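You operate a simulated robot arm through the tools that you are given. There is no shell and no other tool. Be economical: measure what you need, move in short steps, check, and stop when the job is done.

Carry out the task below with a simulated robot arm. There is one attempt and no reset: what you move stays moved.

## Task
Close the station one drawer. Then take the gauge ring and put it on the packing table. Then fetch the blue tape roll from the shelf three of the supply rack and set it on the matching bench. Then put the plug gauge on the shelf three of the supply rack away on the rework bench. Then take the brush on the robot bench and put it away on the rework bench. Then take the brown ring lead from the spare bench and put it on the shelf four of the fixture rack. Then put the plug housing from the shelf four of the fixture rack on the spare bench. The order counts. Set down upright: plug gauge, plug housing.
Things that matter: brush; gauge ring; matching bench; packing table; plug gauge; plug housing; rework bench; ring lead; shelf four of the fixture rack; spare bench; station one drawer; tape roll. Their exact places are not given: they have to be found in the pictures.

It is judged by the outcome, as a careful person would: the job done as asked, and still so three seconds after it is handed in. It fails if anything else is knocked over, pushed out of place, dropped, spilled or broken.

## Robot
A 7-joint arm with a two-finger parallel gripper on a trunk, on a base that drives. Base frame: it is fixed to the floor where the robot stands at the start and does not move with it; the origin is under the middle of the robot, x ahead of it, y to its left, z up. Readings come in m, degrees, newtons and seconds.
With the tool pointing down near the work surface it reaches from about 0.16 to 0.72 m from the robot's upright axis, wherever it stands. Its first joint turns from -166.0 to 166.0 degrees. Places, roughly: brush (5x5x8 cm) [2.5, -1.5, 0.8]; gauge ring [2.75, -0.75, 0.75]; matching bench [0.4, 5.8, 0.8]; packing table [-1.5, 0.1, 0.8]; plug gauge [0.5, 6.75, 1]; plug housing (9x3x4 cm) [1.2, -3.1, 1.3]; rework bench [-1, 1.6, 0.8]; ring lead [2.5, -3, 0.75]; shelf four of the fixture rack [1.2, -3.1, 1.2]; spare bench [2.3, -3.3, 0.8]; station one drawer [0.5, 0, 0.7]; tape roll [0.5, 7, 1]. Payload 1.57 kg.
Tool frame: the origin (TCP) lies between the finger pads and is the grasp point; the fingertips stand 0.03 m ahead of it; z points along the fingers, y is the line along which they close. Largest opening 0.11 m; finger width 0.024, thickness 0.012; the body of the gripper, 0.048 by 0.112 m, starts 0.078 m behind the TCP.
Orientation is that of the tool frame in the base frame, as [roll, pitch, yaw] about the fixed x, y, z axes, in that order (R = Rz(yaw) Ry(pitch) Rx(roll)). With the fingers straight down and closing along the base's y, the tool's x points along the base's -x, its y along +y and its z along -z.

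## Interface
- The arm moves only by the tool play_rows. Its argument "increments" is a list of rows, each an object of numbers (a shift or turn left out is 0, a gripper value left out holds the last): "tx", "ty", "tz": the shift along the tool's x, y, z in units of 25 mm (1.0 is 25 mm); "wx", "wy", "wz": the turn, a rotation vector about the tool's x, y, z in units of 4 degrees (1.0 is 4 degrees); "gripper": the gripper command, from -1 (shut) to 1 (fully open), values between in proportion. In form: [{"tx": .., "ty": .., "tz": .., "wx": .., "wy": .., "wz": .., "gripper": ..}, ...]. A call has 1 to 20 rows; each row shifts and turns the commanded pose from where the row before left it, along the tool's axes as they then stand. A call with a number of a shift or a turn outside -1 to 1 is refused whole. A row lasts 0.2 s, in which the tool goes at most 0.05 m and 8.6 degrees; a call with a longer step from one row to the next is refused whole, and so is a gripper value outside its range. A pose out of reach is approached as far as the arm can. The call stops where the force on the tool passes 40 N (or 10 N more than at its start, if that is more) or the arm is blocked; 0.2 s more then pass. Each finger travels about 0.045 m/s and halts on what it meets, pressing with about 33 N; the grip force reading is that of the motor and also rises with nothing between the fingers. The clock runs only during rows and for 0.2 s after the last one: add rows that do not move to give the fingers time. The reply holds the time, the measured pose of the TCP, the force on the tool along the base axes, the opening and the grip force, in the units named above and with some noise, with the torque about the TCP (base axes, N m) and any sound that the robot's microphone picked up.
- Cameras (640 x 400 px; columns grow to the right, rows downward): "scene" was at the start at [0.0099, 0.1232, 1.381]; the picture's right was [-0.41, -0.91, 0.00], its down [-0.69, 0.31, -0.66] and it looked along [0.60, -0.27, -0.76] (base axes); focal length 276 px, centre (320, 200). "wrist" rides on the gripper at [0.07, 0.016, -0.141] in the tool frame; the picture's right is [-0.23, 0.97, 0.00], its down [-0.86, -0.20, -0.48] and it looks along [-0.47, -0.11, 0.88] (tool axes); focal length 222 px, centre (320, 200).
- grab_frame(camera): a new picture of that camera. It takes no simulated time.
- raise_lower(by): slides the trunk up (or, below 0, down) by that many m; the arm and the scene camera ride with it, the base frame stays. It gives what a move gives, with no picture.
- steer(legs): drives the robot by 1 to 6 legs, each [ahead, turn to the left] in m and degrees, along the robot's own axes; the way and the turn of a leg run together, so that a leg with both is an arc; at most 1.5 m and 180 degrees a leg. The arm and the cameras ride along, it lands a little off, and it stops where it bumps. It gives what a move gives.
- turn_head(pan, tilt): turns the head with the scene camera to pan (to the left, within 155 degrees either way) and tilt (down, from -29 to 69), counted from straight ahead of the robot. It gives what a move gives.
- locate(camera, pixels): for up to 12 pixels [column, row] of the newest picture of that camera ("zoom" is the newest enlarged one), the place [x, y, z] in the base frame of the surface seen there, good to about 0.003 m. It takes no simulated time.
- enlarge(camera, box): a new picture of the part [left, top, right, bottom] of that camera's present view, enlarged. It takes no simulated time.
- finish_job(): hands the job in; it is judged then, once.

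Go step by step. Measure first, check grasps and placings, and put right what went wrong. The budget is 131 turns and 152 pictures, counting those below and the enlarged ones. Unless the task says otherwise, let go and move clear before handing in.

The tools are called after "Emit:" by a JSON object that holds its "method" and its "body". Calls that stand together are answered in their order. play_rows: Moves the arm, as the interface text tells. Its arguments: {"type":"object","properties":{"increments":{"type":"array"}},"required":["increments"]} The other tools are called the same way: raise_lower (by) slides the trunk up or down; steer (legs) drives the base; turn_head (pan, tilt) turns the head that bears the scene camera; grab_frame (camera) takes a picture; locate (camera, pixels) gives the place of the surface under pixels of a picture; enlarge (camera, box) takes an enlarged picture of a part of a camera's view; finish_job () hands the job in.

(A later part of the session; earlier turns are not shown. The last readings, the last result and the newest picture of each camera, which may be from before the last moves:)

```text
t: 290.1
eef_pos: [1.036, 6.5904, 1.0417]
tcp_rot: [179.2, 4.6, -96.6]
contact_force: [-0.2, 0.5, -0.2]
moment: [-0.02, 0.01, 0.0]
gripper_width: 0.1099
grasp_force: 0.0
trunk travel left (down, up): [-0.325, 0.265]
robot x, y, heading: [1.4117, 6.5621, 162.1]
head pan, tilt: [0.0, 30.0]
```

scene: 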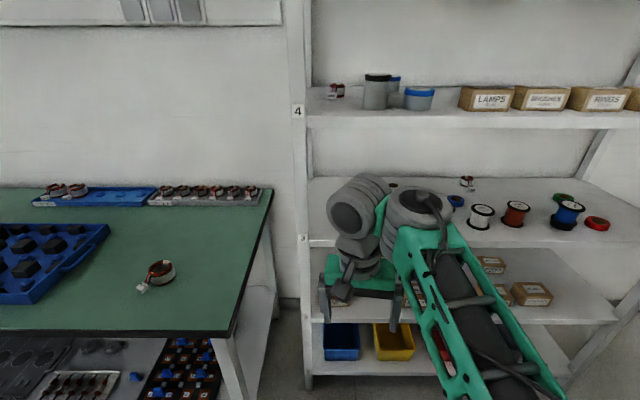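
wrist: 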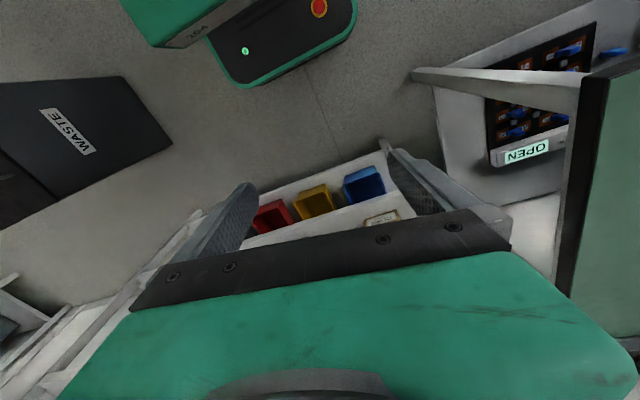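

Emit:
{"method": "play_rows", "body": {"increments": [{"wz": 1}, {"wz": 1}, {"wz": 1}, {"wz": 1}, {"wz": 1}, {"wz": 1}, {"wz": 1}, {"wz": 1}, {"wz": 1}, {"wz": 1}, {"wz": 1}, {"wz": 1}, {"wz": 1}, {"wz": 1}, {"wz": 1}, {"wz": 1}, {"wz": 1}, {"wz": 1}, {"wz": 1}, {"wz": 1}]}}

Emit:
{"method": "turn_head", "body": {"pan": -60, "tilt": 40}}

Emit:
{"method": "grab_frame", "body": {"camera": "scene"}}

```text
t: 294.2
eef_pos: [1.0299, 6.6015, 0.9732]
tcp_rot: [180.0, 12.4, -167.2]
contact_force: [-0.2, -0.6, -0.2]
moment: [0.0, -0.04, -0.02]
gripper_width: 0.1097
grasp_force: 0.1
out of reach, approached as far as the arm can: row 18, 19, 20
trunk travel left (down, up): [-0.325, 0.265]
robot x, y, heading: [1.4095, 6.5645, 162.4]
head pan, tilt: [0.0, 30.0]
stopped in row 20: the arm was blocked; the commanded pose is now the measured one
```

```text
t: 295.5
eef_pos: [1.0299, 6.6024, 0.9766]
tcp_rot: [-179.8, 13.0, -167.3]
contact_force: [-0.3, -0.4, 2.5]
moment: [-0.03, 0.03, -0.01]
gripper_width: 0.11
grasp_force: 0.2
trunk travel left (down, up): [-0.325, 0.265]
robot x, y, heading: [1.4089, 6.5612, 162.2]
head pan, tilt: [-60.0, 40.0]
```

```text
88 pictures are left
```

scene: 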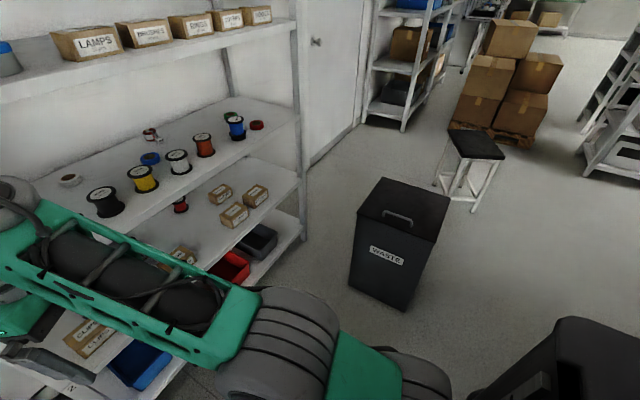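

The 180° turn hits a joint limit at ~140°. Before deciding, measure spool tops and the shelf-4 underside.

Emit:
{"method": "enlarge", "body": {"camera": "scene", "box": [0, 20, 320, 220]}}

Emit:
{"method": "locate", "body": {"camera": "zoom", "pixels": [[355, 262], [355, 308], [283, 297], [285, 340], [205, 340], [205, 380], [406, 232], [298, 276], [140, 320], [200, 145], [200, 158], [400, 200]]}}

Emit:
{"method": "locate", "body": {"camera": "zoom", "pixels": [[300, 290], [310, 285], [286, 278], [336, 268], [375, 268], [300, 270], [298, 265], [470, 250], [160, 325], [475, 235], [520, 65], [520, 80]]}}

```text
2.00 times, centred on (160, 120) of scene
```

zoom: 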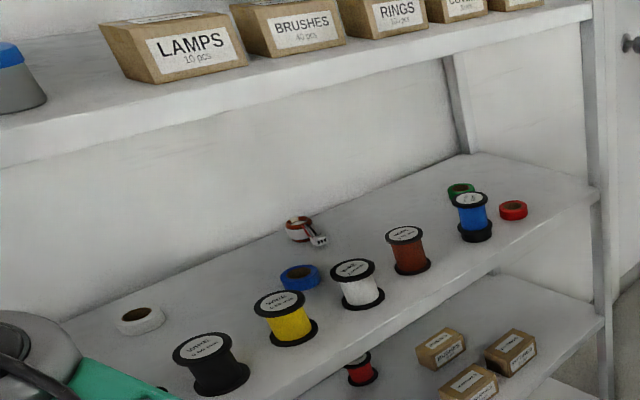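

```text
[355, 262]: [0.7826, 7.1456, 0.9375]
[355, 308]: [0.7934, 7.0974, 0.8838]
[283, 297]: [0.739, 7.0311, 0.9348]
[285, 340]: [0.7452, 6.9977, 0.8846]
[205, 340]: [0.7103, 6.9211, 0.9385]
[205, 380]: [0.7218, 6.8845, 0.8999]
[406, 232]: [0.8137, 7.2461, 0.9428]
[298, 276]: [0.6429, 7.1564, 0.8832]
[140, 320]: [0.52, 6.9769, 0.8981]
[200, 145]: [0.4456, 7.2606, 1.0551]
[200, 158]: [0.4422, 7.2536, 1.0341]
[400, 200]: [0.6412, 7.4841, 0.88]
```

```text
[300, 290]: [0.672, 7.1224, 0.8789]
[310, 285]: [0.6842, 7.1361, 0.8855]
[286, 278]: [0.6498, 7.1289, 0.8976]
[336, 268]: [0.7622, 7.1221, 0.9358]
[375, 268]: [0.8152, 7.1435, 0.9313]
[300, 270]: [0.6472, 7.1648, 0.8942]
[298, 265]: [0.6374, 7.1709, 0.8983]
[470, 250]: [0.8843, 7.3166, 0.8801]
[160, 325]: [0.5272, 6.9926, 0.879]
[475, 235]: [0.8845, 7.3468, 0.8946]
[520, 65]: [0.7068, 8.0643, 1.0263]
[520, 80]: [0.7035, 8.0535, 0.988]
```

Spool tops are 0.9375, roll at (0.660,7.145). Plan: enter at ~40° below horizontal, yawed ~8° so the camera passes between yellow and white spools. Rotate the wrist back and reposition the base.

Emit:
{"method": "play_rows", "body": {"increments": [{"wz": -1}, {"wz": -1}, {"wz": -1}, {"wz": -1}, {"wz": -1}, {"wz": -1}, {"wz": -1}, {"wz": -1}, {"wz": -1}, {"wz": -1}, {"wz": -1}, {"wz": -1}, {"wz": -1}, {"wz": -1}, {"wz": -1}, {"wz": -1}, {"wz": -1}, {"wz": -1}, {"wz": -1}, {"wz": -1}]}}

Emit:
{"method": "play_rows", "body": {"increments": [{"wz": -1}, {"wz": -1}, {"wz": -1}, {"wz": -1}, {"wz": -1}, {"wz": -1}, {"wz": -1}, {"wz": -1}, {"wz": -1}, {"wz": -1}, {"wz": -1}, {"wz": -1}, {"wz": -1}, {"wz": -1}, {"wz": -1}]}}

Emit:
{"method": "steer", "body": {"legs": [[0, -45], [0.27, 0], [0, 37]]}}

```text
t: 299.7
eef_pos: [1.0412, 6.6001, 0.9871]
tcp_rot: [-168.9, 2.4, -86.9]
contact_force: [0.9, 0.7, 0.3]
moment: [0.0, 0.04, -0.01]
gripper_width: 0.1101
grasp_force: 0.1
trunk travel left (down, up): [-0.325, 0.265]
robot x, y, heading: [1.4088, 6.5626, 162.4]
head pan, tilt: [-60.0, 40.0]
```

```text
t: 302.9
eef_pos: [1.041, 6.6, 0.9881]
tcp_rot: [-172.3, -8.4, -27.8]
contact_force: [0.3, -0.3, -0.7]
moment: [0.03, 0.0, -0.01]
gripper_width: 0.11
grasp_force: 0.2
trunk travel left (down, up): [-0.325, 0.265]
robot x, y, heading: [1.4074, 6.5647, 162.2]
head pan, tilt: [-60.0, 40.0]
```

```text
t: 308.6
eef_pos: [0.9207, 6.8862, 0.9879]
tcp_rot: [-172.4, -8.3, -34.9]
contact_force: [0.5, 0.0, 0.9]
moment: [-0.02, 0.0, 0.0]
gripper_width: 0.1098
grasp_force: 0.1
trunk travel left (down, up): [-0.325, 0.265]
robot x, y, heading: [1.2864, 6.8055, 155.2]
head pan, tilt: [-60.0, 40.0]
```

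Base is well placed (d=-0.88,t=6.87). Now level the tool and begin tilting, checking reachability.

Emit:
{"method": "play_rows", "body": {"increments": [{"wx": -0.95}, {"wx": -0.95}, {"wy": -1}, {"wy": -1.0}, {"wz": -0.75}, {"wz": -0.75}, {"wz": -0.72}, {"wy": -1}, {"wy": -1}, {"wy": -1}, {"wy": -1}, {"wy": -1}, {"wy": -1}, {"wy": -1}, {"wy": -1}, {"wy": -1}, {"wy": -1}, {"wy": -1}, {"wy": -1}]}}

Emit:
{"method": "turn_head", "body": {"pan": 0, "tilt": 35}}

Emit:
{"method": "grab_frame", "body": {"camera": "scene"}}

```text
t: 310.8
eef_pos: [0.9041, 6.8928, 0.914]
tcp_rot: [-175.2, -3.1, -24.6]
contact_force: [-0.4, -0.2, -1.1]
moment: [0.0, -0.01, 0.03]
gripper_width: 0.1099
grasp_force: 0.2
out of reach, approached as far as the arm can: row 2
trunk travel left (down, up): [-0.325, 0.265]
robot x, y, heading: [1.2836, 6.8032, 155.1]
head pan, tilt: [-60.0, 40.0]
stopped in row 10: the arm was blocked; the commanded pose is now the measured one
```

```text
t: 312.1
eef_pos: [0.9062, 6.8945, 0.9192]
tcp_rot: [-175.1, -3.3, -25.1]
contact_force: [-0.6, 0.2, 0.6]
moment: [0.0, -0.08, -0.06]
gripper_width: 0.11
grasp_force: 0.1
trunk travel left (down, up): [-0.325, 0.265]
robot x, y, heading: [1.2775, 6.8028, 155.2]
head pan, tilt: [0.0, 35.0]
```

```text
86 pictures are left
```

scene: 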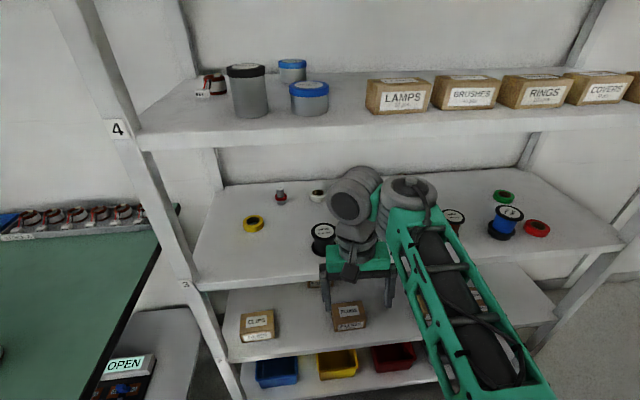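

Tilting fails when folded because the wrist is pushed back into the robot; I'll instead rotate about the wrist point (tx with wy), after leveling and shifting sideways.

Emit:
{"method": "play_rows", "body": {"increments": [{"wx": -0.6, "tz": -0.5}, {"wx": -0.62, "wy": -0.4, "tz": -0.5}, {"tx": 0.4, "ty": -1, "tz": -0.6}, {"tx": 0.4, "ty": -1, "tz": -0.6, "wy": -0.4}, {"tx": 0.4, "ty": -1, "tz": -0.6}, {"tx": 0.4, "ty": -1, "tz": -0.44}, {"ty": -0.7}, {"tx": -0.7, "wy": -1}, {"tx": -0.7, "wy": -1}, {"tx": -0.7, "wy": -1}, {"tx": -0.7, "wy": -1}, {"tx": -0.7, "wy": -1}, {"tx": -0.7, "wy": -1}]}}

Emit:
{"method": "grab_frame", "body": {"camera": "scene"}}

```text
t: 314.9
eef_pos: [0.9019, 7.0187, 1.0276]
tcp_rot: [180.0, 25.3, -24.6]
contact_force: [-0.3, 0.0, 0.4]
moment: [-0.02, 0.0, 0.01]
gripper_width: 0.1097
grasp_force: 0.0
trunk travel left (down, up): [-0.325, 0.265]
robot x, y, heading: [1.2804, 6.8047, 155.4]
head pan, tilt: [0.0, 35.0]
```

```text
85 pictures are left
```

scene: 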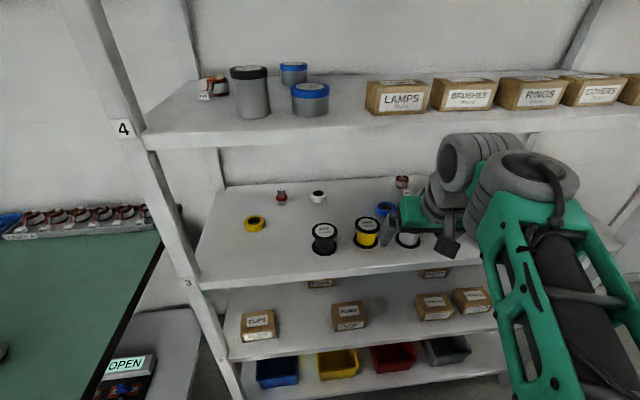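

Tilt works now. Measure shelf 4's edge, roll, and plug gauge while visible.

Emit:
{"method": "enlarge", "body": {"camera": "scene", "box": [220, 100, 460, 250]}}

Emit:
{"method": "locate", "body": {"camera": "zoom", "pixels": [[440, 70], [440, 84], [440, 275], [422, 292], [455, 290], [440, 305], [162, 243], [162, 262], [162, 275], [150, 258], [178, 258], [500, 360]]}}

```text
2.67 times, centred on (340, 175) of scene
```

zoom: 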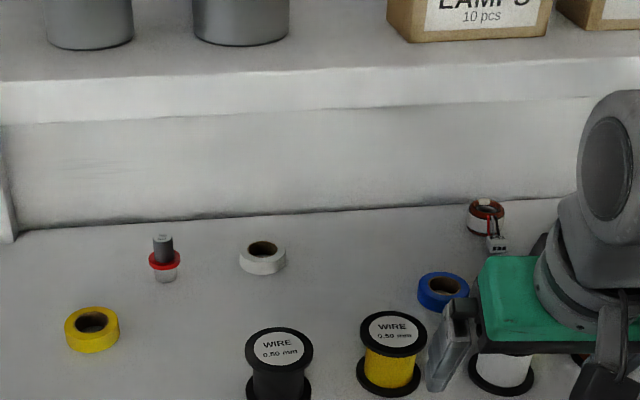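

```text
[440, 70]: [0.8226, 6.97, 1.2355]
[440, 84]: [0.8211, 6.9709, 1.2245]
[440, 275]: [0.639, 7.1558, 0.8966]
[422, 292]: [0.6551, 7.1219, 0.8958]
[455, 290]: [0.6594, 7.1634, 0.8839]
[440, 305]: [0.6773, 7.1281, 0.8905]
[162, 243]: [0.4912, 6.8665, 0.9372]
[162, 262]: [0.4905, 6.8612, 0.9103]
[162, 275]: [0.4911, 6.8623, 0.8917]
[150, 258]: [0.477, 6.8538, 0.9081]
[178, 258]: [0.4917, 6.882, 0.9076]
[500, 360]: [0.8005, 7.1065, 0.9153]
```

Shelf 4 underside is ≥1.2, good. Roll centre (0.658,7.143). Finish the tilt.

Emit:
{"method": "play_rows", "body": {"increments": [{"tx": -0.55, "wy": -1}, {"tx": -0.55, "wy": -1}, {"tx": -0.55, "wy": -1}, {"tx": -0.55, "wy": -1}, {"tx": -0.55, "wy": -1}, {"tx": -0.55, "wy": -0.9, "gripper": 0.3}, {}]}}

```text
t: 316.5
eef_pos: [0.842, 7.0469, 1.0751]
tcp_rot: [179.8, 48.9, -24.6]
contact_force: [-0.1, 0.3, 0.3]
moment: [-0.02, 0.02, 0.01]
gripper_width: 0.0713
grasp_force: 0.2
trunk travel left (down, up): [-0.325, 0.265]
robot x, y, heading: [1.2802, 6.8051, 155.4]
head pan, tilt: [0.0, 35.0]
```

Alignment is nearly along the tool axis; advance halfway and look.

Emit:
{"method": "play_rows", "body": {"increments": [{"ty": -0.43, "tx": -0.14}, {"tz": 0.8}, {"tz": 0.8}, {"tz": 0.8}, {"tz": 0.8}, {"tz": 0.8}, {"tz": 0.8}, {"tz": 0.8}, {}]}}

Emit:
{"method": "enlarge", "body": {"camera": "scene", "box": [280, 120, 520, 270]}}

Emit:
{"method": "grab_frame", "body": {"camera": "wrist"}}

```text
t: 318.5
eef_pos: [0.7479, 7.1018, 0.9868]
tcp_rot: [180.0, 48.9, -24.6]
contact_force: [0.1, -0.1, 0.7]
moment: [0.01, 0.0, -0.02]
gripper_width: 0.0716
grasp_force: 0.0
trunk travel left (down, up): [-0.325, 0.265]
robot x, y, heading: [1.2808, 6.8032, 155.3]
head pan, tilt: [0.0, 35.0]
```

```text
2.67 times, centred on (400, 195) of scene
```

zoom: 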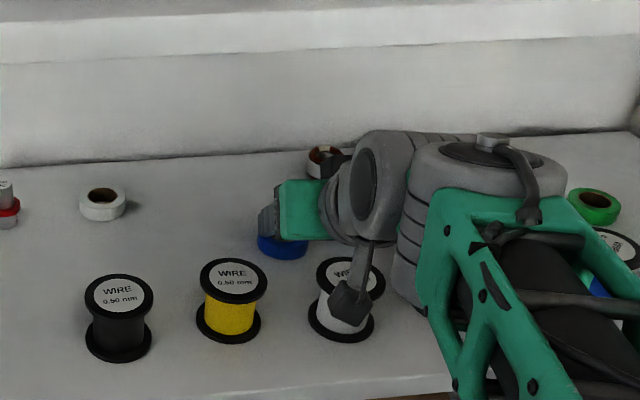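

```text
82 pictures are left
```

wrist: 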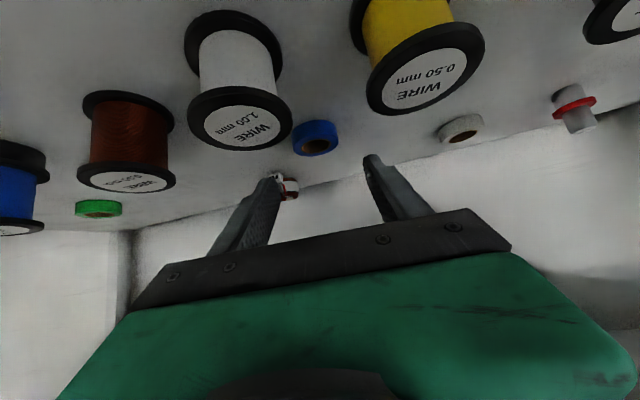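

The roll (315,138) is centred between the fingers, camera passing between the white and yellow spools. Advance.

Emit:
{"method": "play_rows", "body": {"increments": [{"tz": 0.7}, {"tz": 0.7}, {"tz": 0.7}, {"tz": 0.6}, {"tz": 0.5}, {"tz": 0.4}, {"tz": 0.4}, {}]}}

Emit:
{"method": "grab_frame", "body": {"camera": "wrist"}}

Emit:
{"method": "enlarge", "body": {"camera": "scene", "box": [280, 120, 520, 270]}}

```text
t: 320.3
eef_pos: [0.6788, 7.1327, 0.9198]
tcp_rot: [179.8, 48.9, -24.6]
contact_force: [-0.5, 0.9, 0.1]
moment: [-0.03, 0.01, 0.01]
gripper_width: 0.0715
grasp_force: 0.1
trunk travel left (down, up): [-0.325, 0.265]
robot x, y, heading: [1.2794, 6.8041, 155.1]
head pan, tilt: [0.0, 35.0]
```

```text
81 pictures are left
```

wrist: 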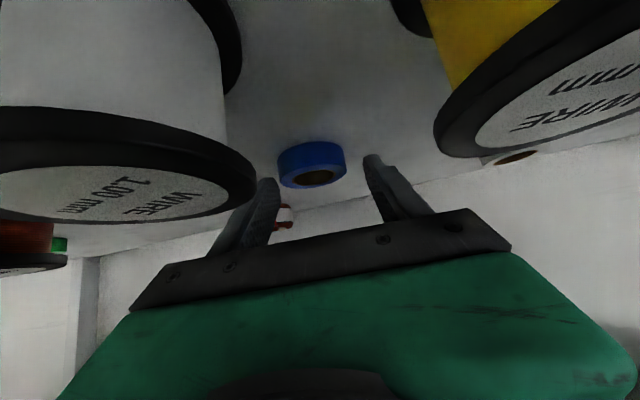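

```text
2.67 times, centred on (400, 195) of scene
```

zoom: 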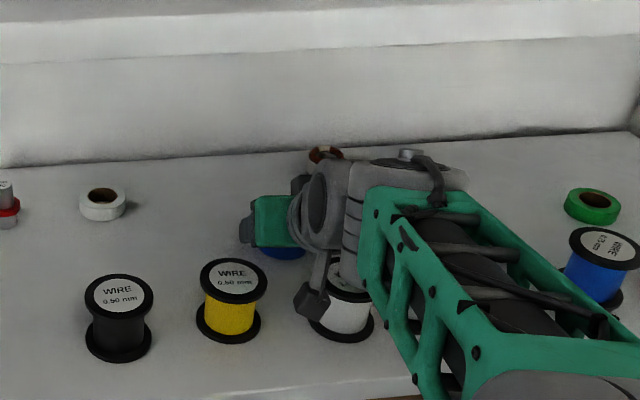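

Emit:
{"method": "locate", "body": {"camera": "wrist", "pixels": [[313, 160], [282, 165], [345, 160], [312, 178], [312, 145], [300, 200], [228, 185], [440, 140]]}}

```text
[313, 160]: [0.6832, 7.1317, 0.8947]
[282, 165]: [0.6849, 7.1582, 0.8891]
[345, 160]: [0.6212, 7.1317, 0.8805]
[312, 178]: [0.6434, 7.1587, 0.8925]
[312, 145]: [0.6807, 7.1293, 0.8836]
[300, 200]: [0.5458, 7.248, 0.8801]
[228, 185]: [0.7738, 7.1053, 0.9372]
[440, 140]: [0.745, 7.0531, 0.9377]
```

Emit:
{"method": "play_rows", "body": {"increments": [{"tz": 0.25}, {"tz": 0.15}, {"gripper": -1}, {}, {}, {}, {}, {}, {}]}}

Emit:
{"method": "grab_frame", "body": {"camera": "wrist"}}

```text
t: 322.3
eef_pos: [0.6726, 7.1357, 0.9144]
tcp_rot: [179.9, 48.9, -24.6]
contact_force: [0.8, 0.3, -0.7]
moment: [0.01, 0.02, 0.02]
gripper_width: 0.0563
grasp_force: 33.3
trunk travel left (down, up): [-0.325, 0.265]
robot x, y, heading: [1.2795, 6.8036, 154.9]
head pan, tilt: [0.0, 35.0]
```

```text
79 pictures are left
```

wrist: 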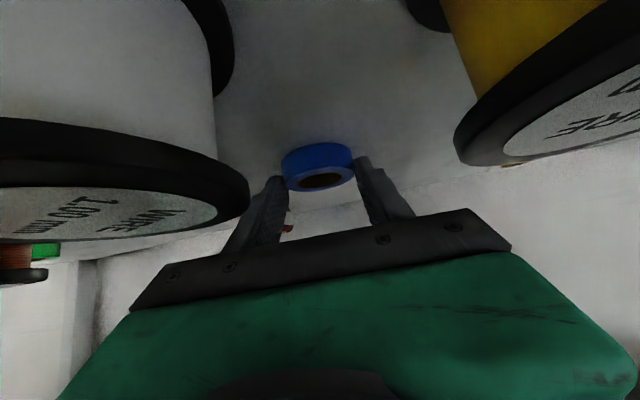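

Gripped (56 mm, 33 N). Lift gently and withdraw back along the tool axis.

Emit:
{"method": "play_rows", "body": {"increments": [{"tx": -0.1, "tz": -0.09}, {"tx": -0.2, "tz": -0.17}, {"tx": -0.3, "tz": -0.26}, {"tx": -0.3, "tz": -0.26}, {}]}}

Emit:
{"method": "grab_frame", "body": {"camera": "wrist"}}

```text
t: 323.5
eef_pos: [0.6724, 7.1368, 0.9428]
tcp_rot: [179.9, 48.9, -24.6]
contact_force: [-0.2, 0.0, 0.1]
moment: [-0.02, -0.01, -0.01]
gripper_width: 0.0567
grasp_force: 32.5
trunk travel left (down, up): [-0.325, 0.265]
robot x, y, heading: [1.282, 6.8055, 155.1]
head pan, tilt: [0.0, 35.0]
```

```text
78 pictures are left
```

wrist: 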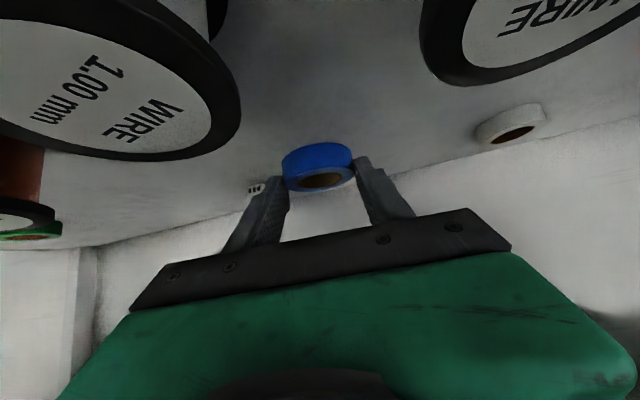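

Emit:
{"method": "play_rows", "body": {"increments": [{"tx": 0.16, "tz": -0.524}, {"tx": 0.16, "tz": -0.524}, {"tx": 0.16, "tz": -0.524}, {"tx": 0.16, "tz": -0.524}, {"tx": 0.16, "tz": -0.524}, {"tx": 0.16, "tz": -0.524}, {"tx": 0.16, "tz": -0.524}, {"tx": 0.16, "tz": -0.524}, {"tx": 0.16, "tz": -0.524}, {"tx": 0.16, "tz": -0.524}, {"tx": 0.16, "tz": -0.524}, {"tx": 0.16, "tz": -0.524}, {"tx": 0.16, "tz": -0.524}, {"tx": 0.16, "tz": -0.524}, {"tx": 0.16, "tz": -0.524}, {"tx": 0.16, "tz": -0.524}]}}

Emit:
{"method": "grab_frame", "body": {"camera": "scene"}}

```text
t: 326.9
eef_pos: [0.8545, 7.0531, 1.0327]
tcp_rot: [180.0, 48.9, -24.6]
contact_force: [0.4, 0.4, -1.1]
moment: [-0.02, -0.05, 0.0]
gripper_width: 0.0565
grasp_force: 32.7
trunk travel left (down, up): [-0.325, 0.265]
robot x, y, heading: [1.2814, 6.802, 155.3]
head pan, tilt: [0.0, 35.0]
```

```text
77 pictures are left
```

scene: 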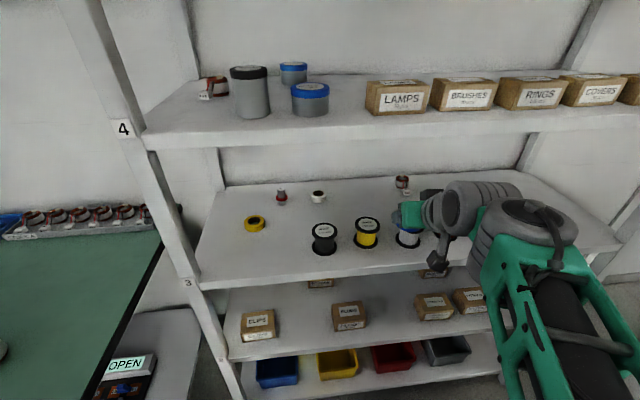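

Roll extracted with the same tilt kept (so it lies flat). Drive to the matching bench with the tilt held.

Emit:
{"method": "steer", "body": {"legs": [[-0.25, 0], [0, 92], [0.72, 0], [0, -85]]}}

Emit:
{"method": "grab_frame", "body": {"camera": "scene"}}

Emit:
{"method": "grab_frame", "body": {"camera": "wrist"}}

```text
t: 339.8
eef_pos: [0.767, 6.2481, 1.0317]
tcp_rot: [179.9, 48.9, -19.3]
contact_force: [-0.9, -0.3, -1.1]
moment: [0.02, 0.03, -0.01]
gripper_width: 0.0564
grasp_force: 33.1
trunk travel left (down, up): [-0.325, 0.265]
robot x, y, heading: [1.2156, 6.043, 160.4]
head pan, tilt: [0.0, 35.0]
```

```text
76 pictures are left
```

scene: 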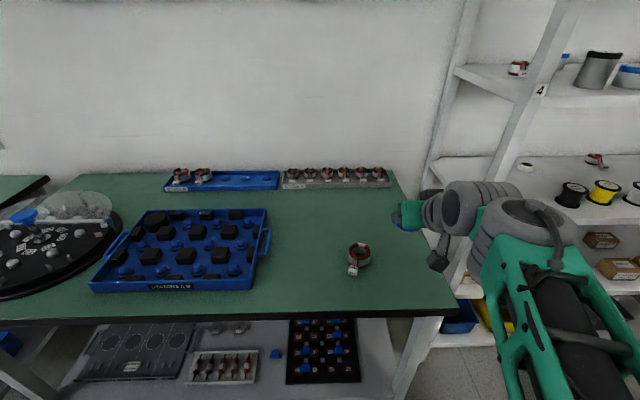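

```text
75 pictures are left
```

wrist: 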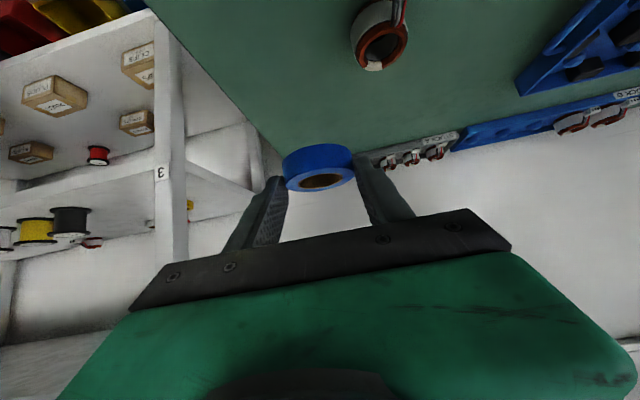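

Emit:
{"method": "locate", "body": {"camera": "scene", "pixels": [[310, 245], [310, 270], [265, 250], [345, 260], [372, 255], [310, 215], [400, 250], [440, 305], [300, 225]]}}

```text
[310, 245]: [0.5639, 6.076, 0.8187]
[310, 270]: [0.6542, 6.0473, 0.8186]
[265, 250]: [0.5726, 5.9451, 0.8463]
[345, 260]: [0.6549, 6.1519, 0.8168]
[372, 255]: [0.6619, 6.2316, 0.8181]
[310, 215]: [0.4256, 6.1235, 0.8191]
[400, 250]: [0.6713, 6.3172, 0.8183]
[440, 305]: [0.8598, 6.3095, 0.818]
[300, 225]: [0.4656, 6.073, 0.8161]
```

Place at about (0.61,6.045), between tray and coil. Move laterally, then down most of the way.

Emit:
{"method": "play_rows", "body": {"increments": [{"ty": 0.6}, {"ty": 0.95}, {"ty": 0.95}, {"ty": 0.95}, {"ty": 0.95}, {"ty": 0.95}, {"ty": 0.95}, {"ty": 0.95}, {"ty": 0.95}, {"ty": 0.95}, {"ty": 0.59}, {"tx": 0.4, "tz": 0.75}, {"tx": 0.4, "tz": 0.75}, {"tx": 0.4, "tz": 0.75}, {"tx": 0.4, "tz": 0.75}, {"tx": 0.4, "tz": 0.75}, {"tx": 0.4, "tz": 0.75}, {"tx": 0.4, "tz": 0.75}, {"tx": 0.4, "tz": 0.75}, {}]}}

Emit:
{"method": "enlarge", "body": {"camera": "scene", "box": [200, 180, 440, 330]}}

Emit:
{"method": "grab_frame", "body": {"camera": "wrist"}}

```text
t: 344.0
eef_pos: [0.6296, 6.0372, 0.874]
tcp_rot: [179.9, 48.9, -19.2]
contact_force: [-0.9, 0.4, -0.8]
moment: [0.0, 0.0, -0.02]
gripper_width: 0.0565
grasp_force: 32.6
trunk travel left (down, up): [-0.325, 0.265]
robot x, y, heading: [1.2149, 6.041, 160.3]
head pan, tilt: [0.0, 35.0]
```

```text
2.67 times, centred on (320, 255) of scene
```

zoom: 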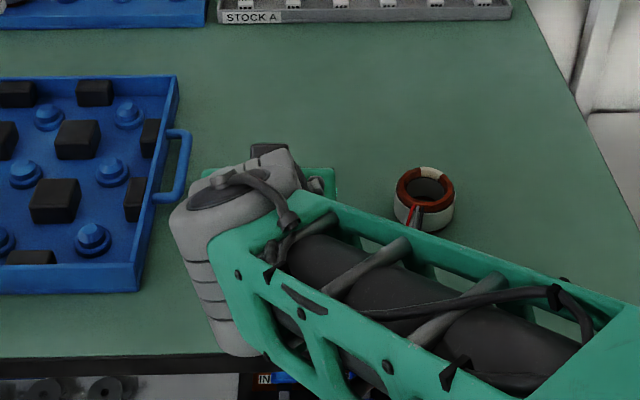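

```text
73 pictures are left
```

wrist: 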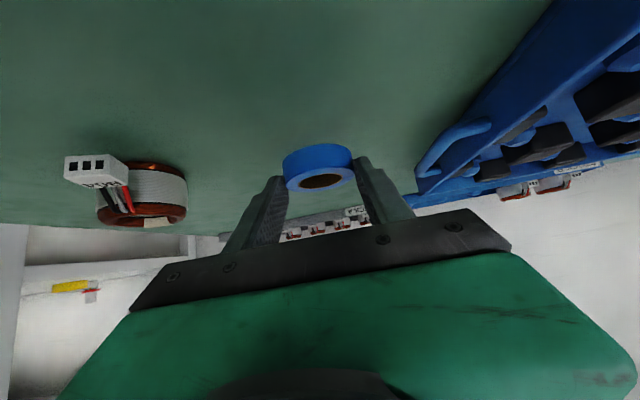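

Clear on both sides. Lower vertically to the surface.

Emit:
{"method": "play_rows", "body": {"increments": [{"tx": 0.09, "tz": 0.08}, {"tx": 0.09, "tz": 0.08}, {"tx": 0.09, "tz": 0.08}, {"tx": 0.09, "tz": 0.08}, {"tx": 0.09, "tz": 0.08}, {"tx": 0.09, "tz": 0.08}, {"tx": 0.03, "tz": 0.026}, {"tx": 0.03, "tz": 0.026}, {}]}}

```text
t: 346.0
eef_pos: [0.6291, 6.037, 0.8539]
tcp_rot: [179.8, 48.9, -19.4]
contact_force: [-0.3, -0.6, -0.2]
moment: [0.01, 0.03, 0.02]
gripper_width: 0.0566
grasp_force: 32.9
trunk travel left (down, up): [-0.325, 0.265]
robot x, y, heading: [1.2144, 6.0387, 160.0]
head pan, tilt: [0.0, 35.0]
```

Emit:
{"method": "play_rows", "body": {"increments": [{"tx": 0.03, "tz": 0.026}, {"tx": 0.03, "tz": 0.026}, {}]}}

```text
t: 346.8
eef_pos: [0.6292, 6.0376, 0.8541]
tcp_rot: [179.8, 49.1, -19.5]
contact_force: [1.1, -0.3, 9.0]
moment: [0.0, -0.05, 0.03]
gripper_width: 0.0561
grasp_force: 32.7
trunk travel left (down, up): [-0.325, 0.265]
robot x, y, heading: [1.2155, 6.0404, 160.3]
head pan, tilt: [0.0, 35.0]
```

Contact felt (9 N). Release and retreat, then check.

Emit:
{"method": "play_rows", "body": {"increments": [{"tx": -0.03, "tz": -0.026}, {"gripper": 0.4}, {}, {}, {"tz": -0.4}, {"tz": -0.8}, {"tz": -0.8}, {"tz": -0.8}, {"tz": -0.8}, {"tz": -0.8}, {"tz": -0.8}, {"tx": -0.3, "tz": -0.8}, {"tx": -0.3, "tz": -0.8}, {"tx": -0.3, "tz": -0.5}]}}

Emit:
{"method": "grab_frame", "body": {"camera": "wrist"}}

Emit:
{"method": "grab_frame", "body": {"camera": "scene"}}

```text
t: 349.8
eef_pos: [0.745, 5.9977, 0.9892]
tcp_rot: [179.9, 48.8, -19.4]
contact_force: [0.4, 1.0, 1.0]
moment: [0.05, 0.01, -0.01]
gripper_width: 0.0768
grasp_force: 0.1
trunk travel left (down, up): [-0.325, 0.265]
robot x, y, heading: [1.2163, 6.0357, 160.6]
head pan, tilt: [0.0, 35.0]
```

```text
72 pictures are left
```

wrist: 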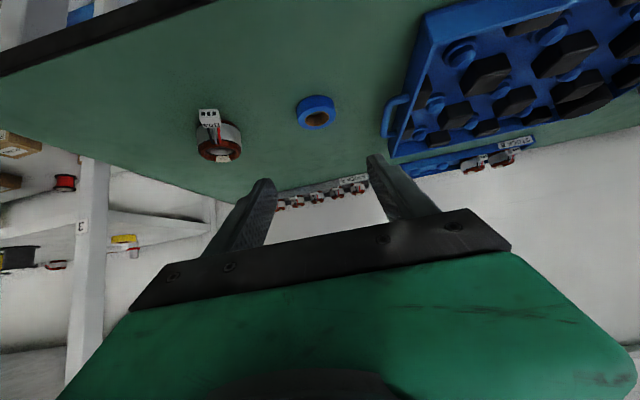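

```text
71 pictures are left
```

scene: 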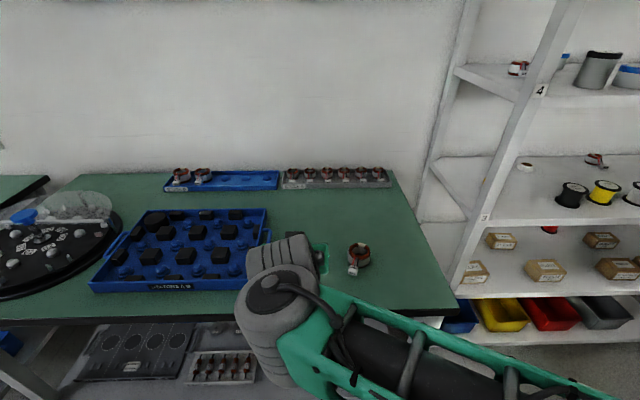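

Blue roll rests on the bench. Next the plug gauge at (0.49,6.863): reposition in front of the rack's left part.

Emit:
{"method": "steer", "body": {"legs": [[-0.05, 0], [0, -88.6], [0.68, 0], [0, 98], [0.2, 0]]}}

Emit:
{"method": "grab_frame", "body": {"camera": "scene"}}

```text
t: 363.2
eef_pos: [0.8202, 6.5796, 0.9898]
tcp_rot: [179.8, 48.9, -9.4]
contact_force: [-0.4, 0.2, -0.6]
moment: [-0.02, 0.04, 0.02]
gripper_width: 0.0768
grasp_force: 0.1
trunk travel left (down, up): [-0.325, 0.265]
robot x, y, heading: [1.2746, 6.7025, 170.2]
head pan, tilt: [0.0, 35.0]
```

```text
70 pictures are left
```

scene: 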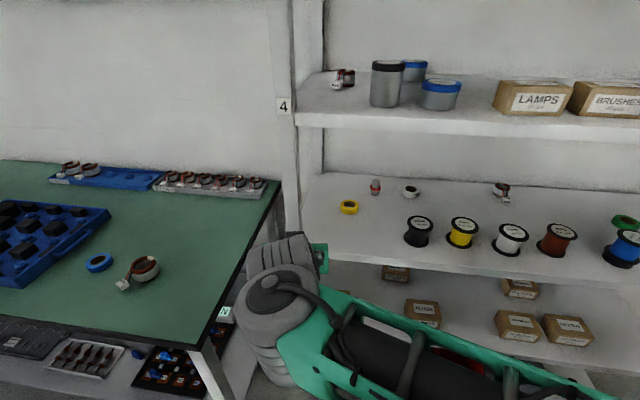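

Emit:
{"method": "enlarge", "body": {"camera": "scene", "box": [320, 150, 440, 225]}}

Emit:
{"method": "locate", "body": {"camera": "zoom", "pixels": [[295, 160], [295, 175], [280, 195], [295, 195], [312, 195], [295, 215], [295, 232], [160, 300], [480, 215], [285, 170], [306, 170]]}}

```text
5.33 times, centred on (380, 188) of scene
```

zoom: 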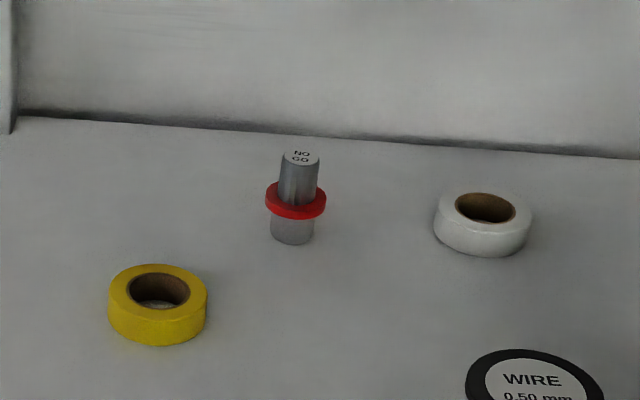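

```text
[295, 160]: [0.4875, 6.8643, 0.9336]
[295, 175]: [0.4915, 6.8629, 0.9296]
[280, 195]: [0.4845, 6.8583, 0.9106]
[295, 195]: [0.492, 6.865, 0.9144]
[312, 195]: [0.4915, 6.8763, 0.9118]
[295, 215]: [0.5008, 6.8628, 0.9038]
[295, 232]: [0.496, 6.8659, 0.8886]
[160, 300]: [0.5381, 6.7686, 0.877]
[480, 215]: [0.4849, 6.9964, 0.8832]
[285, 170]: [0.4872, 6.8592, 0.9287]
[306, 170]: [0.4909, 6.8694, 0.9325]
```

Gauge axis ≈(0.483,6.866), reachable from here. Shift right with slight extension, then tilt to 60°.

Emit:
{"method": "play_rows", "body": {"increments": [{"ty": -0.94, "tx": -0.158, "tz": 0.181, "gripper": 0.1}, {"ty": -0.94, "tx": -0.158, "tz": 0.181}, {"ty": -0.94, "tx": -0.158, "tz": 0.181}, {"ty": -0.94, "tx": -0.158, "tz": 0.181}, {"ty": -0.94, "tx": -0.158, "tz": 0.181}, {"ty": -0.94, "tx": -0.158, "tz": 0.181}, {"ty": -0.94, "tx": -0.158, "tz": 0.181}, {"ty": -0.94, "tx": -0.158, "tz": 0.181}, {"ty": -0.94, "tx": -0.158, "tz": 0.181}, {"ty": -0.94, "tx": -0.158, "tz": 0.181}, {"tx": -0.6, "wy": -0.93}, {"tx": -0.6, "wy": -0.93}, {"tx": -0.6, "wy": -0.93}, {}]}}

Emit:
{"method": "grab_frame", "body": {"camera": "scene"}}

```text
t: 364.8
eef_pos: [0.8087, 6.6529, 0.9591]
tcp_rot: [-179.0, 45.1, 4.4]
contact_force: [0.1, -0.6, 0.4]
moment: [0.02, 0.03, 0.0]
gripper_width: 0.0604
grasp_force: 0.1
trunk travel left (down, up): [-0.325, 0.265]
robot x, y, heading: [1.2763, 6.7006, 170.5]
head pan, tilt: [0.0, 35.0]
stopped in row 8: the arm was blocked; the commanded pose is now the measured one
```

```text
68 pictures are left
```

scene: 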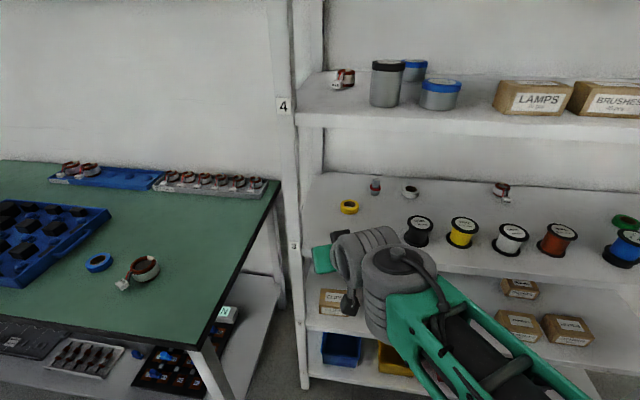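

The lateral arm move hit a limit; I'll let the base turn do the azimuth instead, then move only radially.

Emit:
{"method": "steer", "body": {"legs": [[0, -16.8]]}}

Emit:
{"method": "play_rows", "body": {"increments": [{"tx": -0.64, "wy": -0.47}, {"tx": -0.64, "wy": -0.47}, {"tx": -0.64, "wy": -0.47}, {"tx": -0.64, "wy": -0.47}, {"tx": -0.64, "wy": -0.47}, {"tx": -0.64, "wy": -0.47}, {"tx": -0.64, "wy": -0.47}, {"tx": -0.64, "wy": -0.47}, {}]}}

Emit:
{"method": "grab_frame", "body": {"camera": "scene"}}

```text
t: 366.1
eef_pos: [0.8148, 6.7895, 0.9603]
tcp_rot: [-179.0, 45.1, -12.3]
contact_force: [0.2, 0.0, 0.9]
moment: [-0.01, -0.05, -0.04]
gripper_width: 0.0606
grasp_force: 0.0
trunk travel left (down, up): [-0.325, 0.265]
robot x, y, heading: [1.2746, 6.7026, 153.7]
head pan, tilt: [0.0, 35.0]
```

```text
t: 368.1
eef_pos: [0.737, 6.8071, 1.0617]
tcp_rot: [-178.6, 60.2, -11.8]
contact_force: [-0.6, 0.4, -0.5]
moment: [0.05, -0.06, 0.0]
gripper_width: 0.0604
grasp_force: 0.0
trunk travel left (down, up): [-0.325, 0.265]
robot x, y, heading: [1.2763, 6.7035, 153.7]
head pan, tilt: [0.0, 35.0]
```

```text
67 pictures are left
```

scene: 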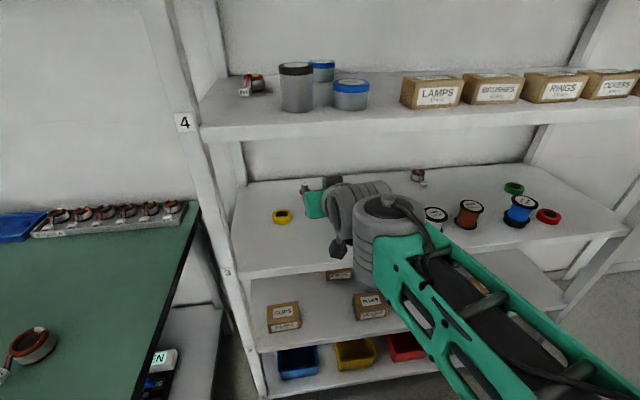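

Pose is good. Advance partway along the axis and check with the wrist camera.

Emit:
{"method": "play_rows", "body": {"increments": [{"wx": -0.35, "ty": -0.22, "tx": -0.23}, {"tx": -0.23}, {"tz": 0.8}, {"tz": 0.8}, {"tz": 0.8}, {"tz": 0.8}, {"tz": 0.8}, {"tz": 0.8}, {"tz": 0.8}, {"tz": 0.7}, {}]}}

Emit:
{"method": "grab_frame", "body": {"camera": "wrist"}}

Emit:
{"method": "enlarge", "body": {"camera": "scene", "box": [220, 130, 460, 280]}}

```text
t: 370.6
eef_pos: [0.5987, 6.8424, 0.991]
tcp_rot: [179.9, 60.1, -11.8]
contact_force: [0.4, 0.2, -0.2]
moment: [0.05, -0.01, -0.03]
gripper_width: 0.0607
grasp_force: 0.0
trunk travel left (down, up): [-0.325, 0.265]
robot x, y, heading: [1.2791, 6.7005, 153.6]
head pan, tilt: [0.0, 35.0]
```

```text
66 pictures are left
```

wrist: 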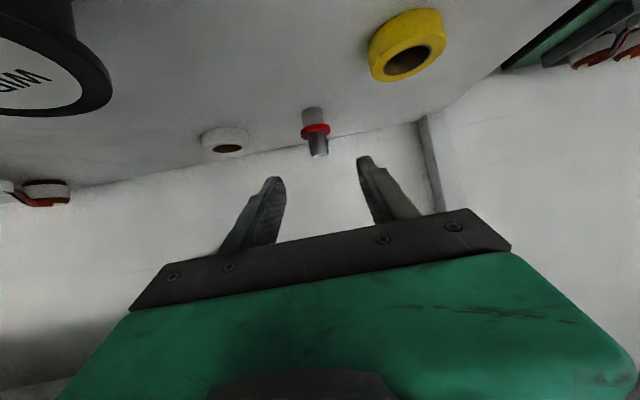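

```text
2.67 times, centred on (340, 205) of scene
```

zoom: 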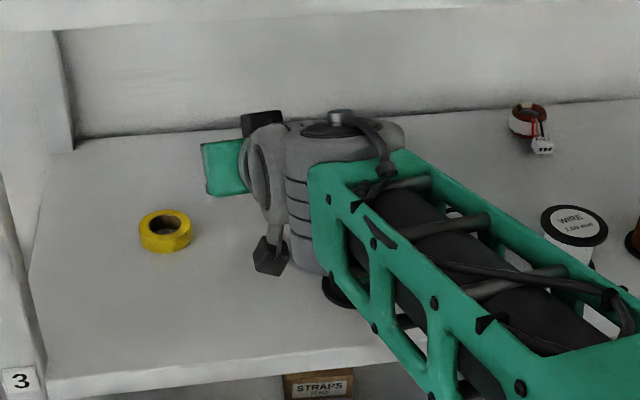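

Emit:
{"method": "locate", "body": {"camera": "wrist", "pixels": [[318, 145], [318, 152], [308, 145], [327, 145], [313, 115], [302, 130], [330, 130]]}}

```text
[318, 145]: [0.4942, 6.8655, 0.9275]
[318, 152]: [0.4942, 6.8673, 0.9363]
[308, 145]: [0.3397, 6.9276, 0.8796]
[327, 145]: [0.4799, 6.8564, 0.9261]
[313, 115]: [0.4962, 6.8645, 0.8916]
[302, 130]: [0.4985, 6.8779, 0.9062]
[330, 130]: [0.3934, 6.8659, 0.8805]
```

Emit:
{"method": "play_rows", "body": {"increments": [{"tz": 0.7, "tx": -0.1}, {"tz": 0.8}, {"tz": 0.8}, {"tz": 0.8}, {"tz": 0.7}, {"tz": 0.6}, {"tz": 0.4}, {"tz": 0.33}, {}]}}

Emit:
{"method": "grab_frame", "body": {"camera": "wrist"}}

```text
t: 372.6
eef_pos: [0.4894, 6.8644, 0.9305]
tcp_rot: [180.0, 60.2, -11.8]
contact_force: [-0.5, 0.6, 0.8]
moment: [-0.01, 0.0, 0.0]
gripper_width: 0.0604
grasp_force: 0.0
trunk travel left (down, up): [-0.325, 0.265]
robot x, y, heading: [1.2742, 6.7005, 153.7]
head pan, tilt: [0.0, 35.0]
```

```text
64 pictures are left
```

wrist: 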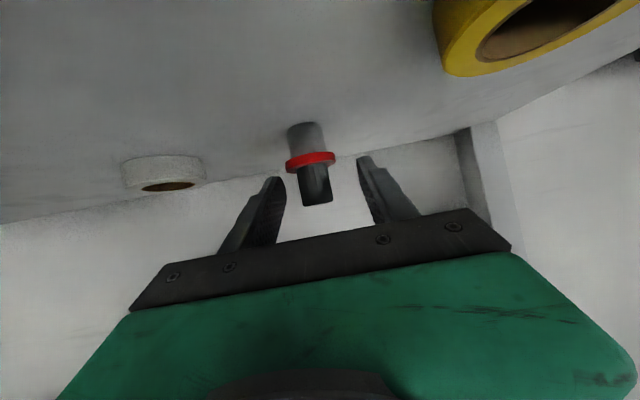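

Handle is between the pads. Close and lift gently.

Emit:
{"method": "play_rows", "body": {"increments": [{"gripper": -1}, {}, {}, {}, {}, {}, {}, {}, {"tx": -0.1, "tz": -0.06}, {"tx": -0.2, "tz": -0.11}, {"tx": -0.3, "tz": -0.17}, {}]}}

Emit:
{"method": "grab_frame", "body": {"camera": "wrist"}}

```text
t: 375.1
eef_pos: [0.4891, 6.8635, 0.946]
tcp_rot: [-179.8, 60.0, -11.8]
contact_force: [-0.8, 0.0, -1.0]
moment: [-0.04, 0.0, -0.01]
gripper_width: 0.0219
grasp_force: 33.2
trunk travel left (down, up): [-0.325, 0.265]
robot x, y, heading: [1.2766, 6.7035, 153.6]
head pan, tilt: [0.0, 35.0]
```

```text
63 pictures are left
```

wrist: 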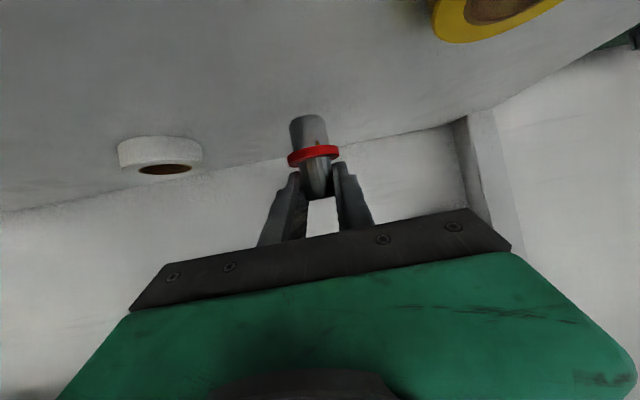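

Gauge lifted (22 mm). Withdraw along the axis.

Emit:
{"method": "play_rows", "body": {"increments": [{"tz": -0.4}, {"tz": -0.7}, {"tz": -0.7}, {"tz": -0.7}, {"tz": -0.7}, {"tz": -0.7}, {"tz": -0.7}, {"tz": -0.7}, {"tz": -0.7}, {"tz": -0.7}, {"tz": -0.7}, {"tz": -0.7}, {"tz": -0.7}, {"tz": -0.7}, {"tz": -0.6}, {"tz": -0.4}]}}

Emit:
{"method": "steer", "body": {"legs": [[-0.4, 0], [0, 98]]}}

Emit:
{"method": "turn_head", "body": {"pan": 10, "tilt": 20}}

Emit:
{"method": "grab_frame", "body": {"camera": "scene"}}

```text
t: 378.6
eef_pos: [0.7124, 6.8187, 1.0789]
tcp_rot: [180.0, 60.2, -11.8]
contact_force: [-0.1, 0.3, -1.2]
moment: [0.01, -0.04, -0.01]
gripper_width: 0.0219
grasp_force: 33.1
trunk travel left (down, up): [-0.325, 0.265]
robot x, y, heading: [1.2781, 6.7038, 153.9]
head pan, tilt: [0.0, 35.0]
```

```text
t: 385.2
eef_pos: [1.6001, 5.9484, 1.0784]
tcp_rot: [-180.0, 60.1, 86.2]
contact_force: [-0.2, -0.7, -2.0]
moment: [-0.01, 0.0, -0.05]
gripper_width: 0.0222
grasp_force: 33.3
trunk travel left (down, up): [-0.325, 0.265]
robot x, y, heading: [1.6349, 6.5241, -108.3]
head pan, tilt: [0.0, 35.0]
```

```text
t: 385.9
eef_pos: [1.6008, 5.9488, 1.0776]
tcp_rot: [-180.0, 60.2, 86.3]
contact_force: [0.8, 0.1, -2.5]
moment: [-0.01, -0.01, 0.02]
gripper_width: 0.0217
grasp_force: 32.8
trunk travel left (down, up): [-0.325, 0.265]
robot x, y, heading: [1.6359, 6.5222, -108.4]
head pan, tilt: [10.0, 20.0]
```

```text
62 pictures are left
```

scene: 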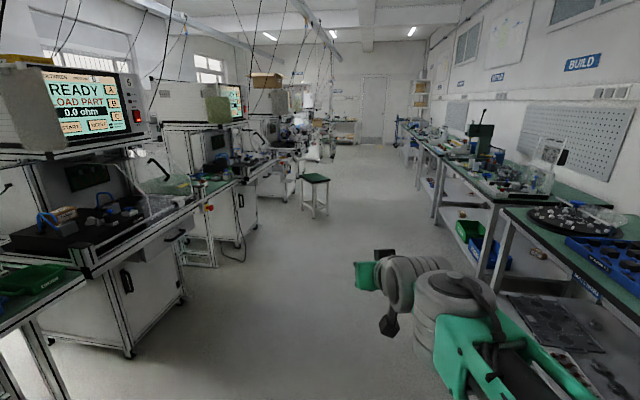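

Driving back down the aisle to the rework bench.

Emit:
{"method": "steer", "body": {"legs": [[1.5, 0.4], [1.5, 0], [1.5, 0], [0.8, 0]]}}

Emit:
{"method": "turn_head", "body": {"pan": -80, "tilt": 35}}

Emit:
{"method": "grab_frame", "body": {"camera": "scene"}}

```text
t: 411.4
eef_pos: [-0.0314, 0.8868, 1.0786]
tcp_rot: [180.0, 60.2, 87.2]
contact_force: [0.8, 0.2, -1.7]
moment: [0.0, 0.01, 0.0]
gripper_width: 0.0218
grasp_force: 33.4
trunk travel left (down, up): [-0.325, 0.265]
robot x, y, heading: [-0.0065, 1.4654, -107.5]
head pan, tilt: [10.0, 20.0]
```

```text
t: 413.1
eef_pos: [-0.0333, 0.8874, 1.0787]
tcp_rot: [180.0, 60.0, 87.2]
contact_force: [-0.2, 0.0, -0.9]
moment: [0.0, 0.01, 0.01]
gripper_width: 0.0223
grasp_force: 33.0
trunk travel left (down, up): [-0.325, 0.265]
robot x, y, heading: [-0.006, 1.4646, -107.4]
head pan, tilt: [-80.0, 35.0]
```

```text
61 pictures are left
```

scene: 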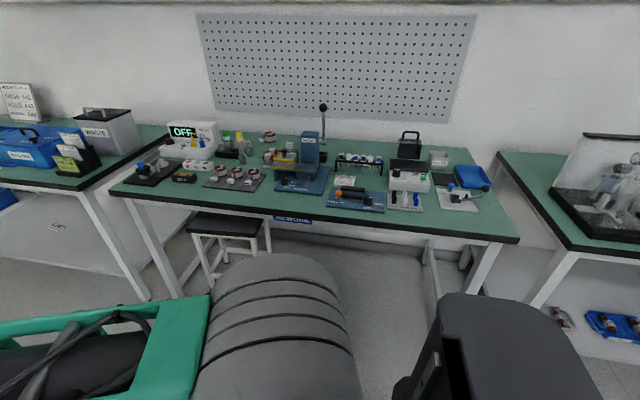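

Emit:
{"method": "enlarge", "body": {"camera": "scene", "box": [100, 110, 520, 260]}}

Emit:
{"method": "locate", "body": {"camera": "scene", "pixels": [[270, 200], [270, 190], [450, 218], [490, 215], [300, 205], [120, 185], [515, 240], [270, 170], [400, 215], [260, 205], [490, 195]]}}

```text
1.52 times, centred on (310, 185) of scene
```

zoom: 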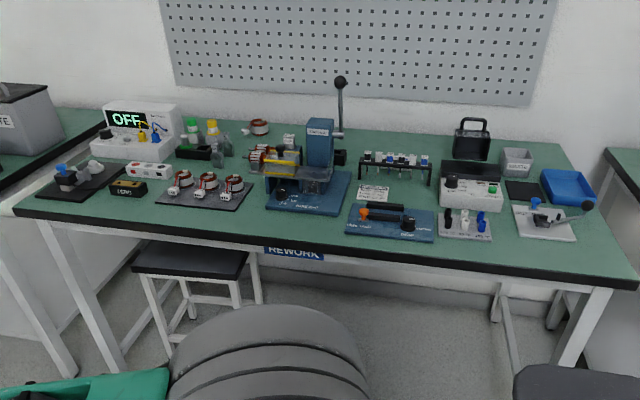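

```text
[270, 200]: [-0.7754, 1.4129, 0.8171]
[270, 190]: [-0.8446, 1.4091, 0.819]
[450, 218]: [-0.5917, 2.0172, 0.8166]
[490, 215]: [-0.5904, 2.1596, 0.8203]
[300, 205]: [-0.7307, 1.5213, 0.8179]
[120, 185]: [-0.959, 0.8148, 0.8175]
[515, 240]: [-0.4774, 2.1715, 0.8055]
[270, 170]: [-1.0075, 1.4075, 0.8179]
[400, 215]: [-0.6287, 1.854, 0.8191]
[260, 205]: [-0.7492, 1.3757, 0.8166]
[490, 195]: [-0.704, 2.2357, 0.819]
```

A free front strip spot at about (-0.785,1.41) suits the gauge. Position the base so the tool faces it.

Emit:
{"method": "steer", "body": {"legs": [[0.29, 0], [0, -105], [0.06, 0]]}}

Emit:
{"method": "turn_head", "body": {"pan": 10, "tilt": 45}}

Emit:
{"method": "grab_frame", "body": {"camera": "scene"}}

Emit:
{"method": "grab_frame", "body": {"camera": "wrist"}}

```text
t: 420.1
eef_pos: [-0.6911, 1.3992, 1.0783]
tcp_rot: [-180.0, 60.2, -18.3]
contact_force: [0.5, 0.4, -1.2]
moment: [-0.01, -0.02, 0.02]
gripper_width: 0.0222
grasp_force: 32.8
trunk travel left (down, up): [-0.325, 0.265]
robot x, y, heading: [-0.1419, 1.2221, 147.3]
head pan, tilt: [-80.0, 35.0]
```

```text
t: 421.7
eef_pos: [-0.6918, 1.3991, 1.0768]
tcp_rot: [-179.9, 60.1, -18.2]
contact_force: [-0.2, -0.9, -1.1]
moment: [0.02, 0.0, 0.01]
gripper_width: 0.0218
grasp_force: 32.9
trunk travel left (down, up): [-0.325, 0.265]
robot x, y, heading: [-0.1432, 1.2243, 147.0]
head pan, tilt: [10.0, 45.0]
```

```text
59 pictures are left
```

scene: 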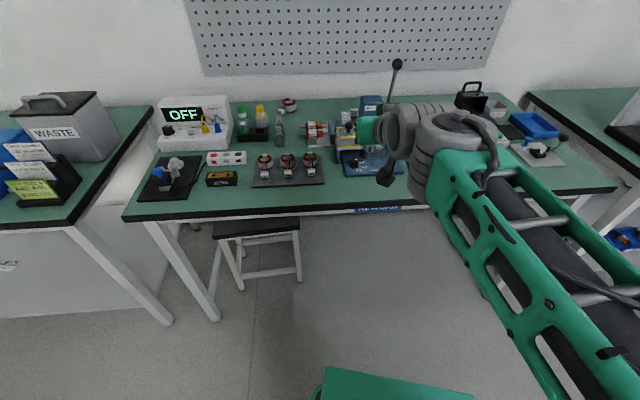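

```text
58 pictures are left
```

wrist: 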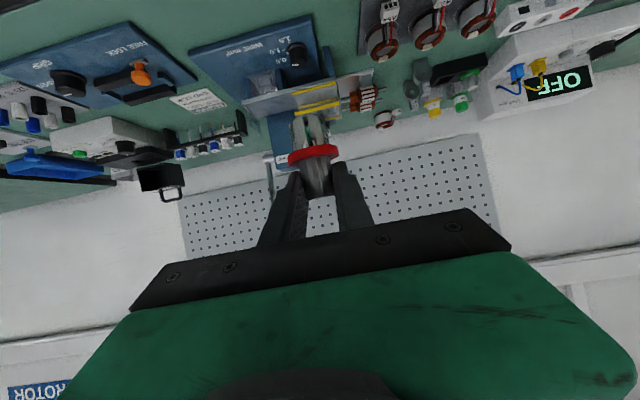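

Emit:
{"method": "locate", "body": {"camera": "scene", "pixels": [[333, 190], [333, 183], [333, 198], [326, 187], [341, 178], [240, 200], [285, 200], [333, 170]]}}

```text
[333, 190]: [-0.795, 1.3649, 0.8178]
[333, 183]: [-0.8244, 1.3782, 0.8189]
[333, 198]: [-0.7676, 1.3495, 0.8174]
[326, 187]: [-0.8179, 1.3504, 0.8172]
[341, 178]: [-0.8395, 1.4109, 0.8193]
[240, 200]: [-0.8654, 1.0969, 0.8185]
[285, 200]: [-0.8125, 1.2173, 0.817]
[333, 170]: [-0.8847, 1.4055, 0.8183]
```

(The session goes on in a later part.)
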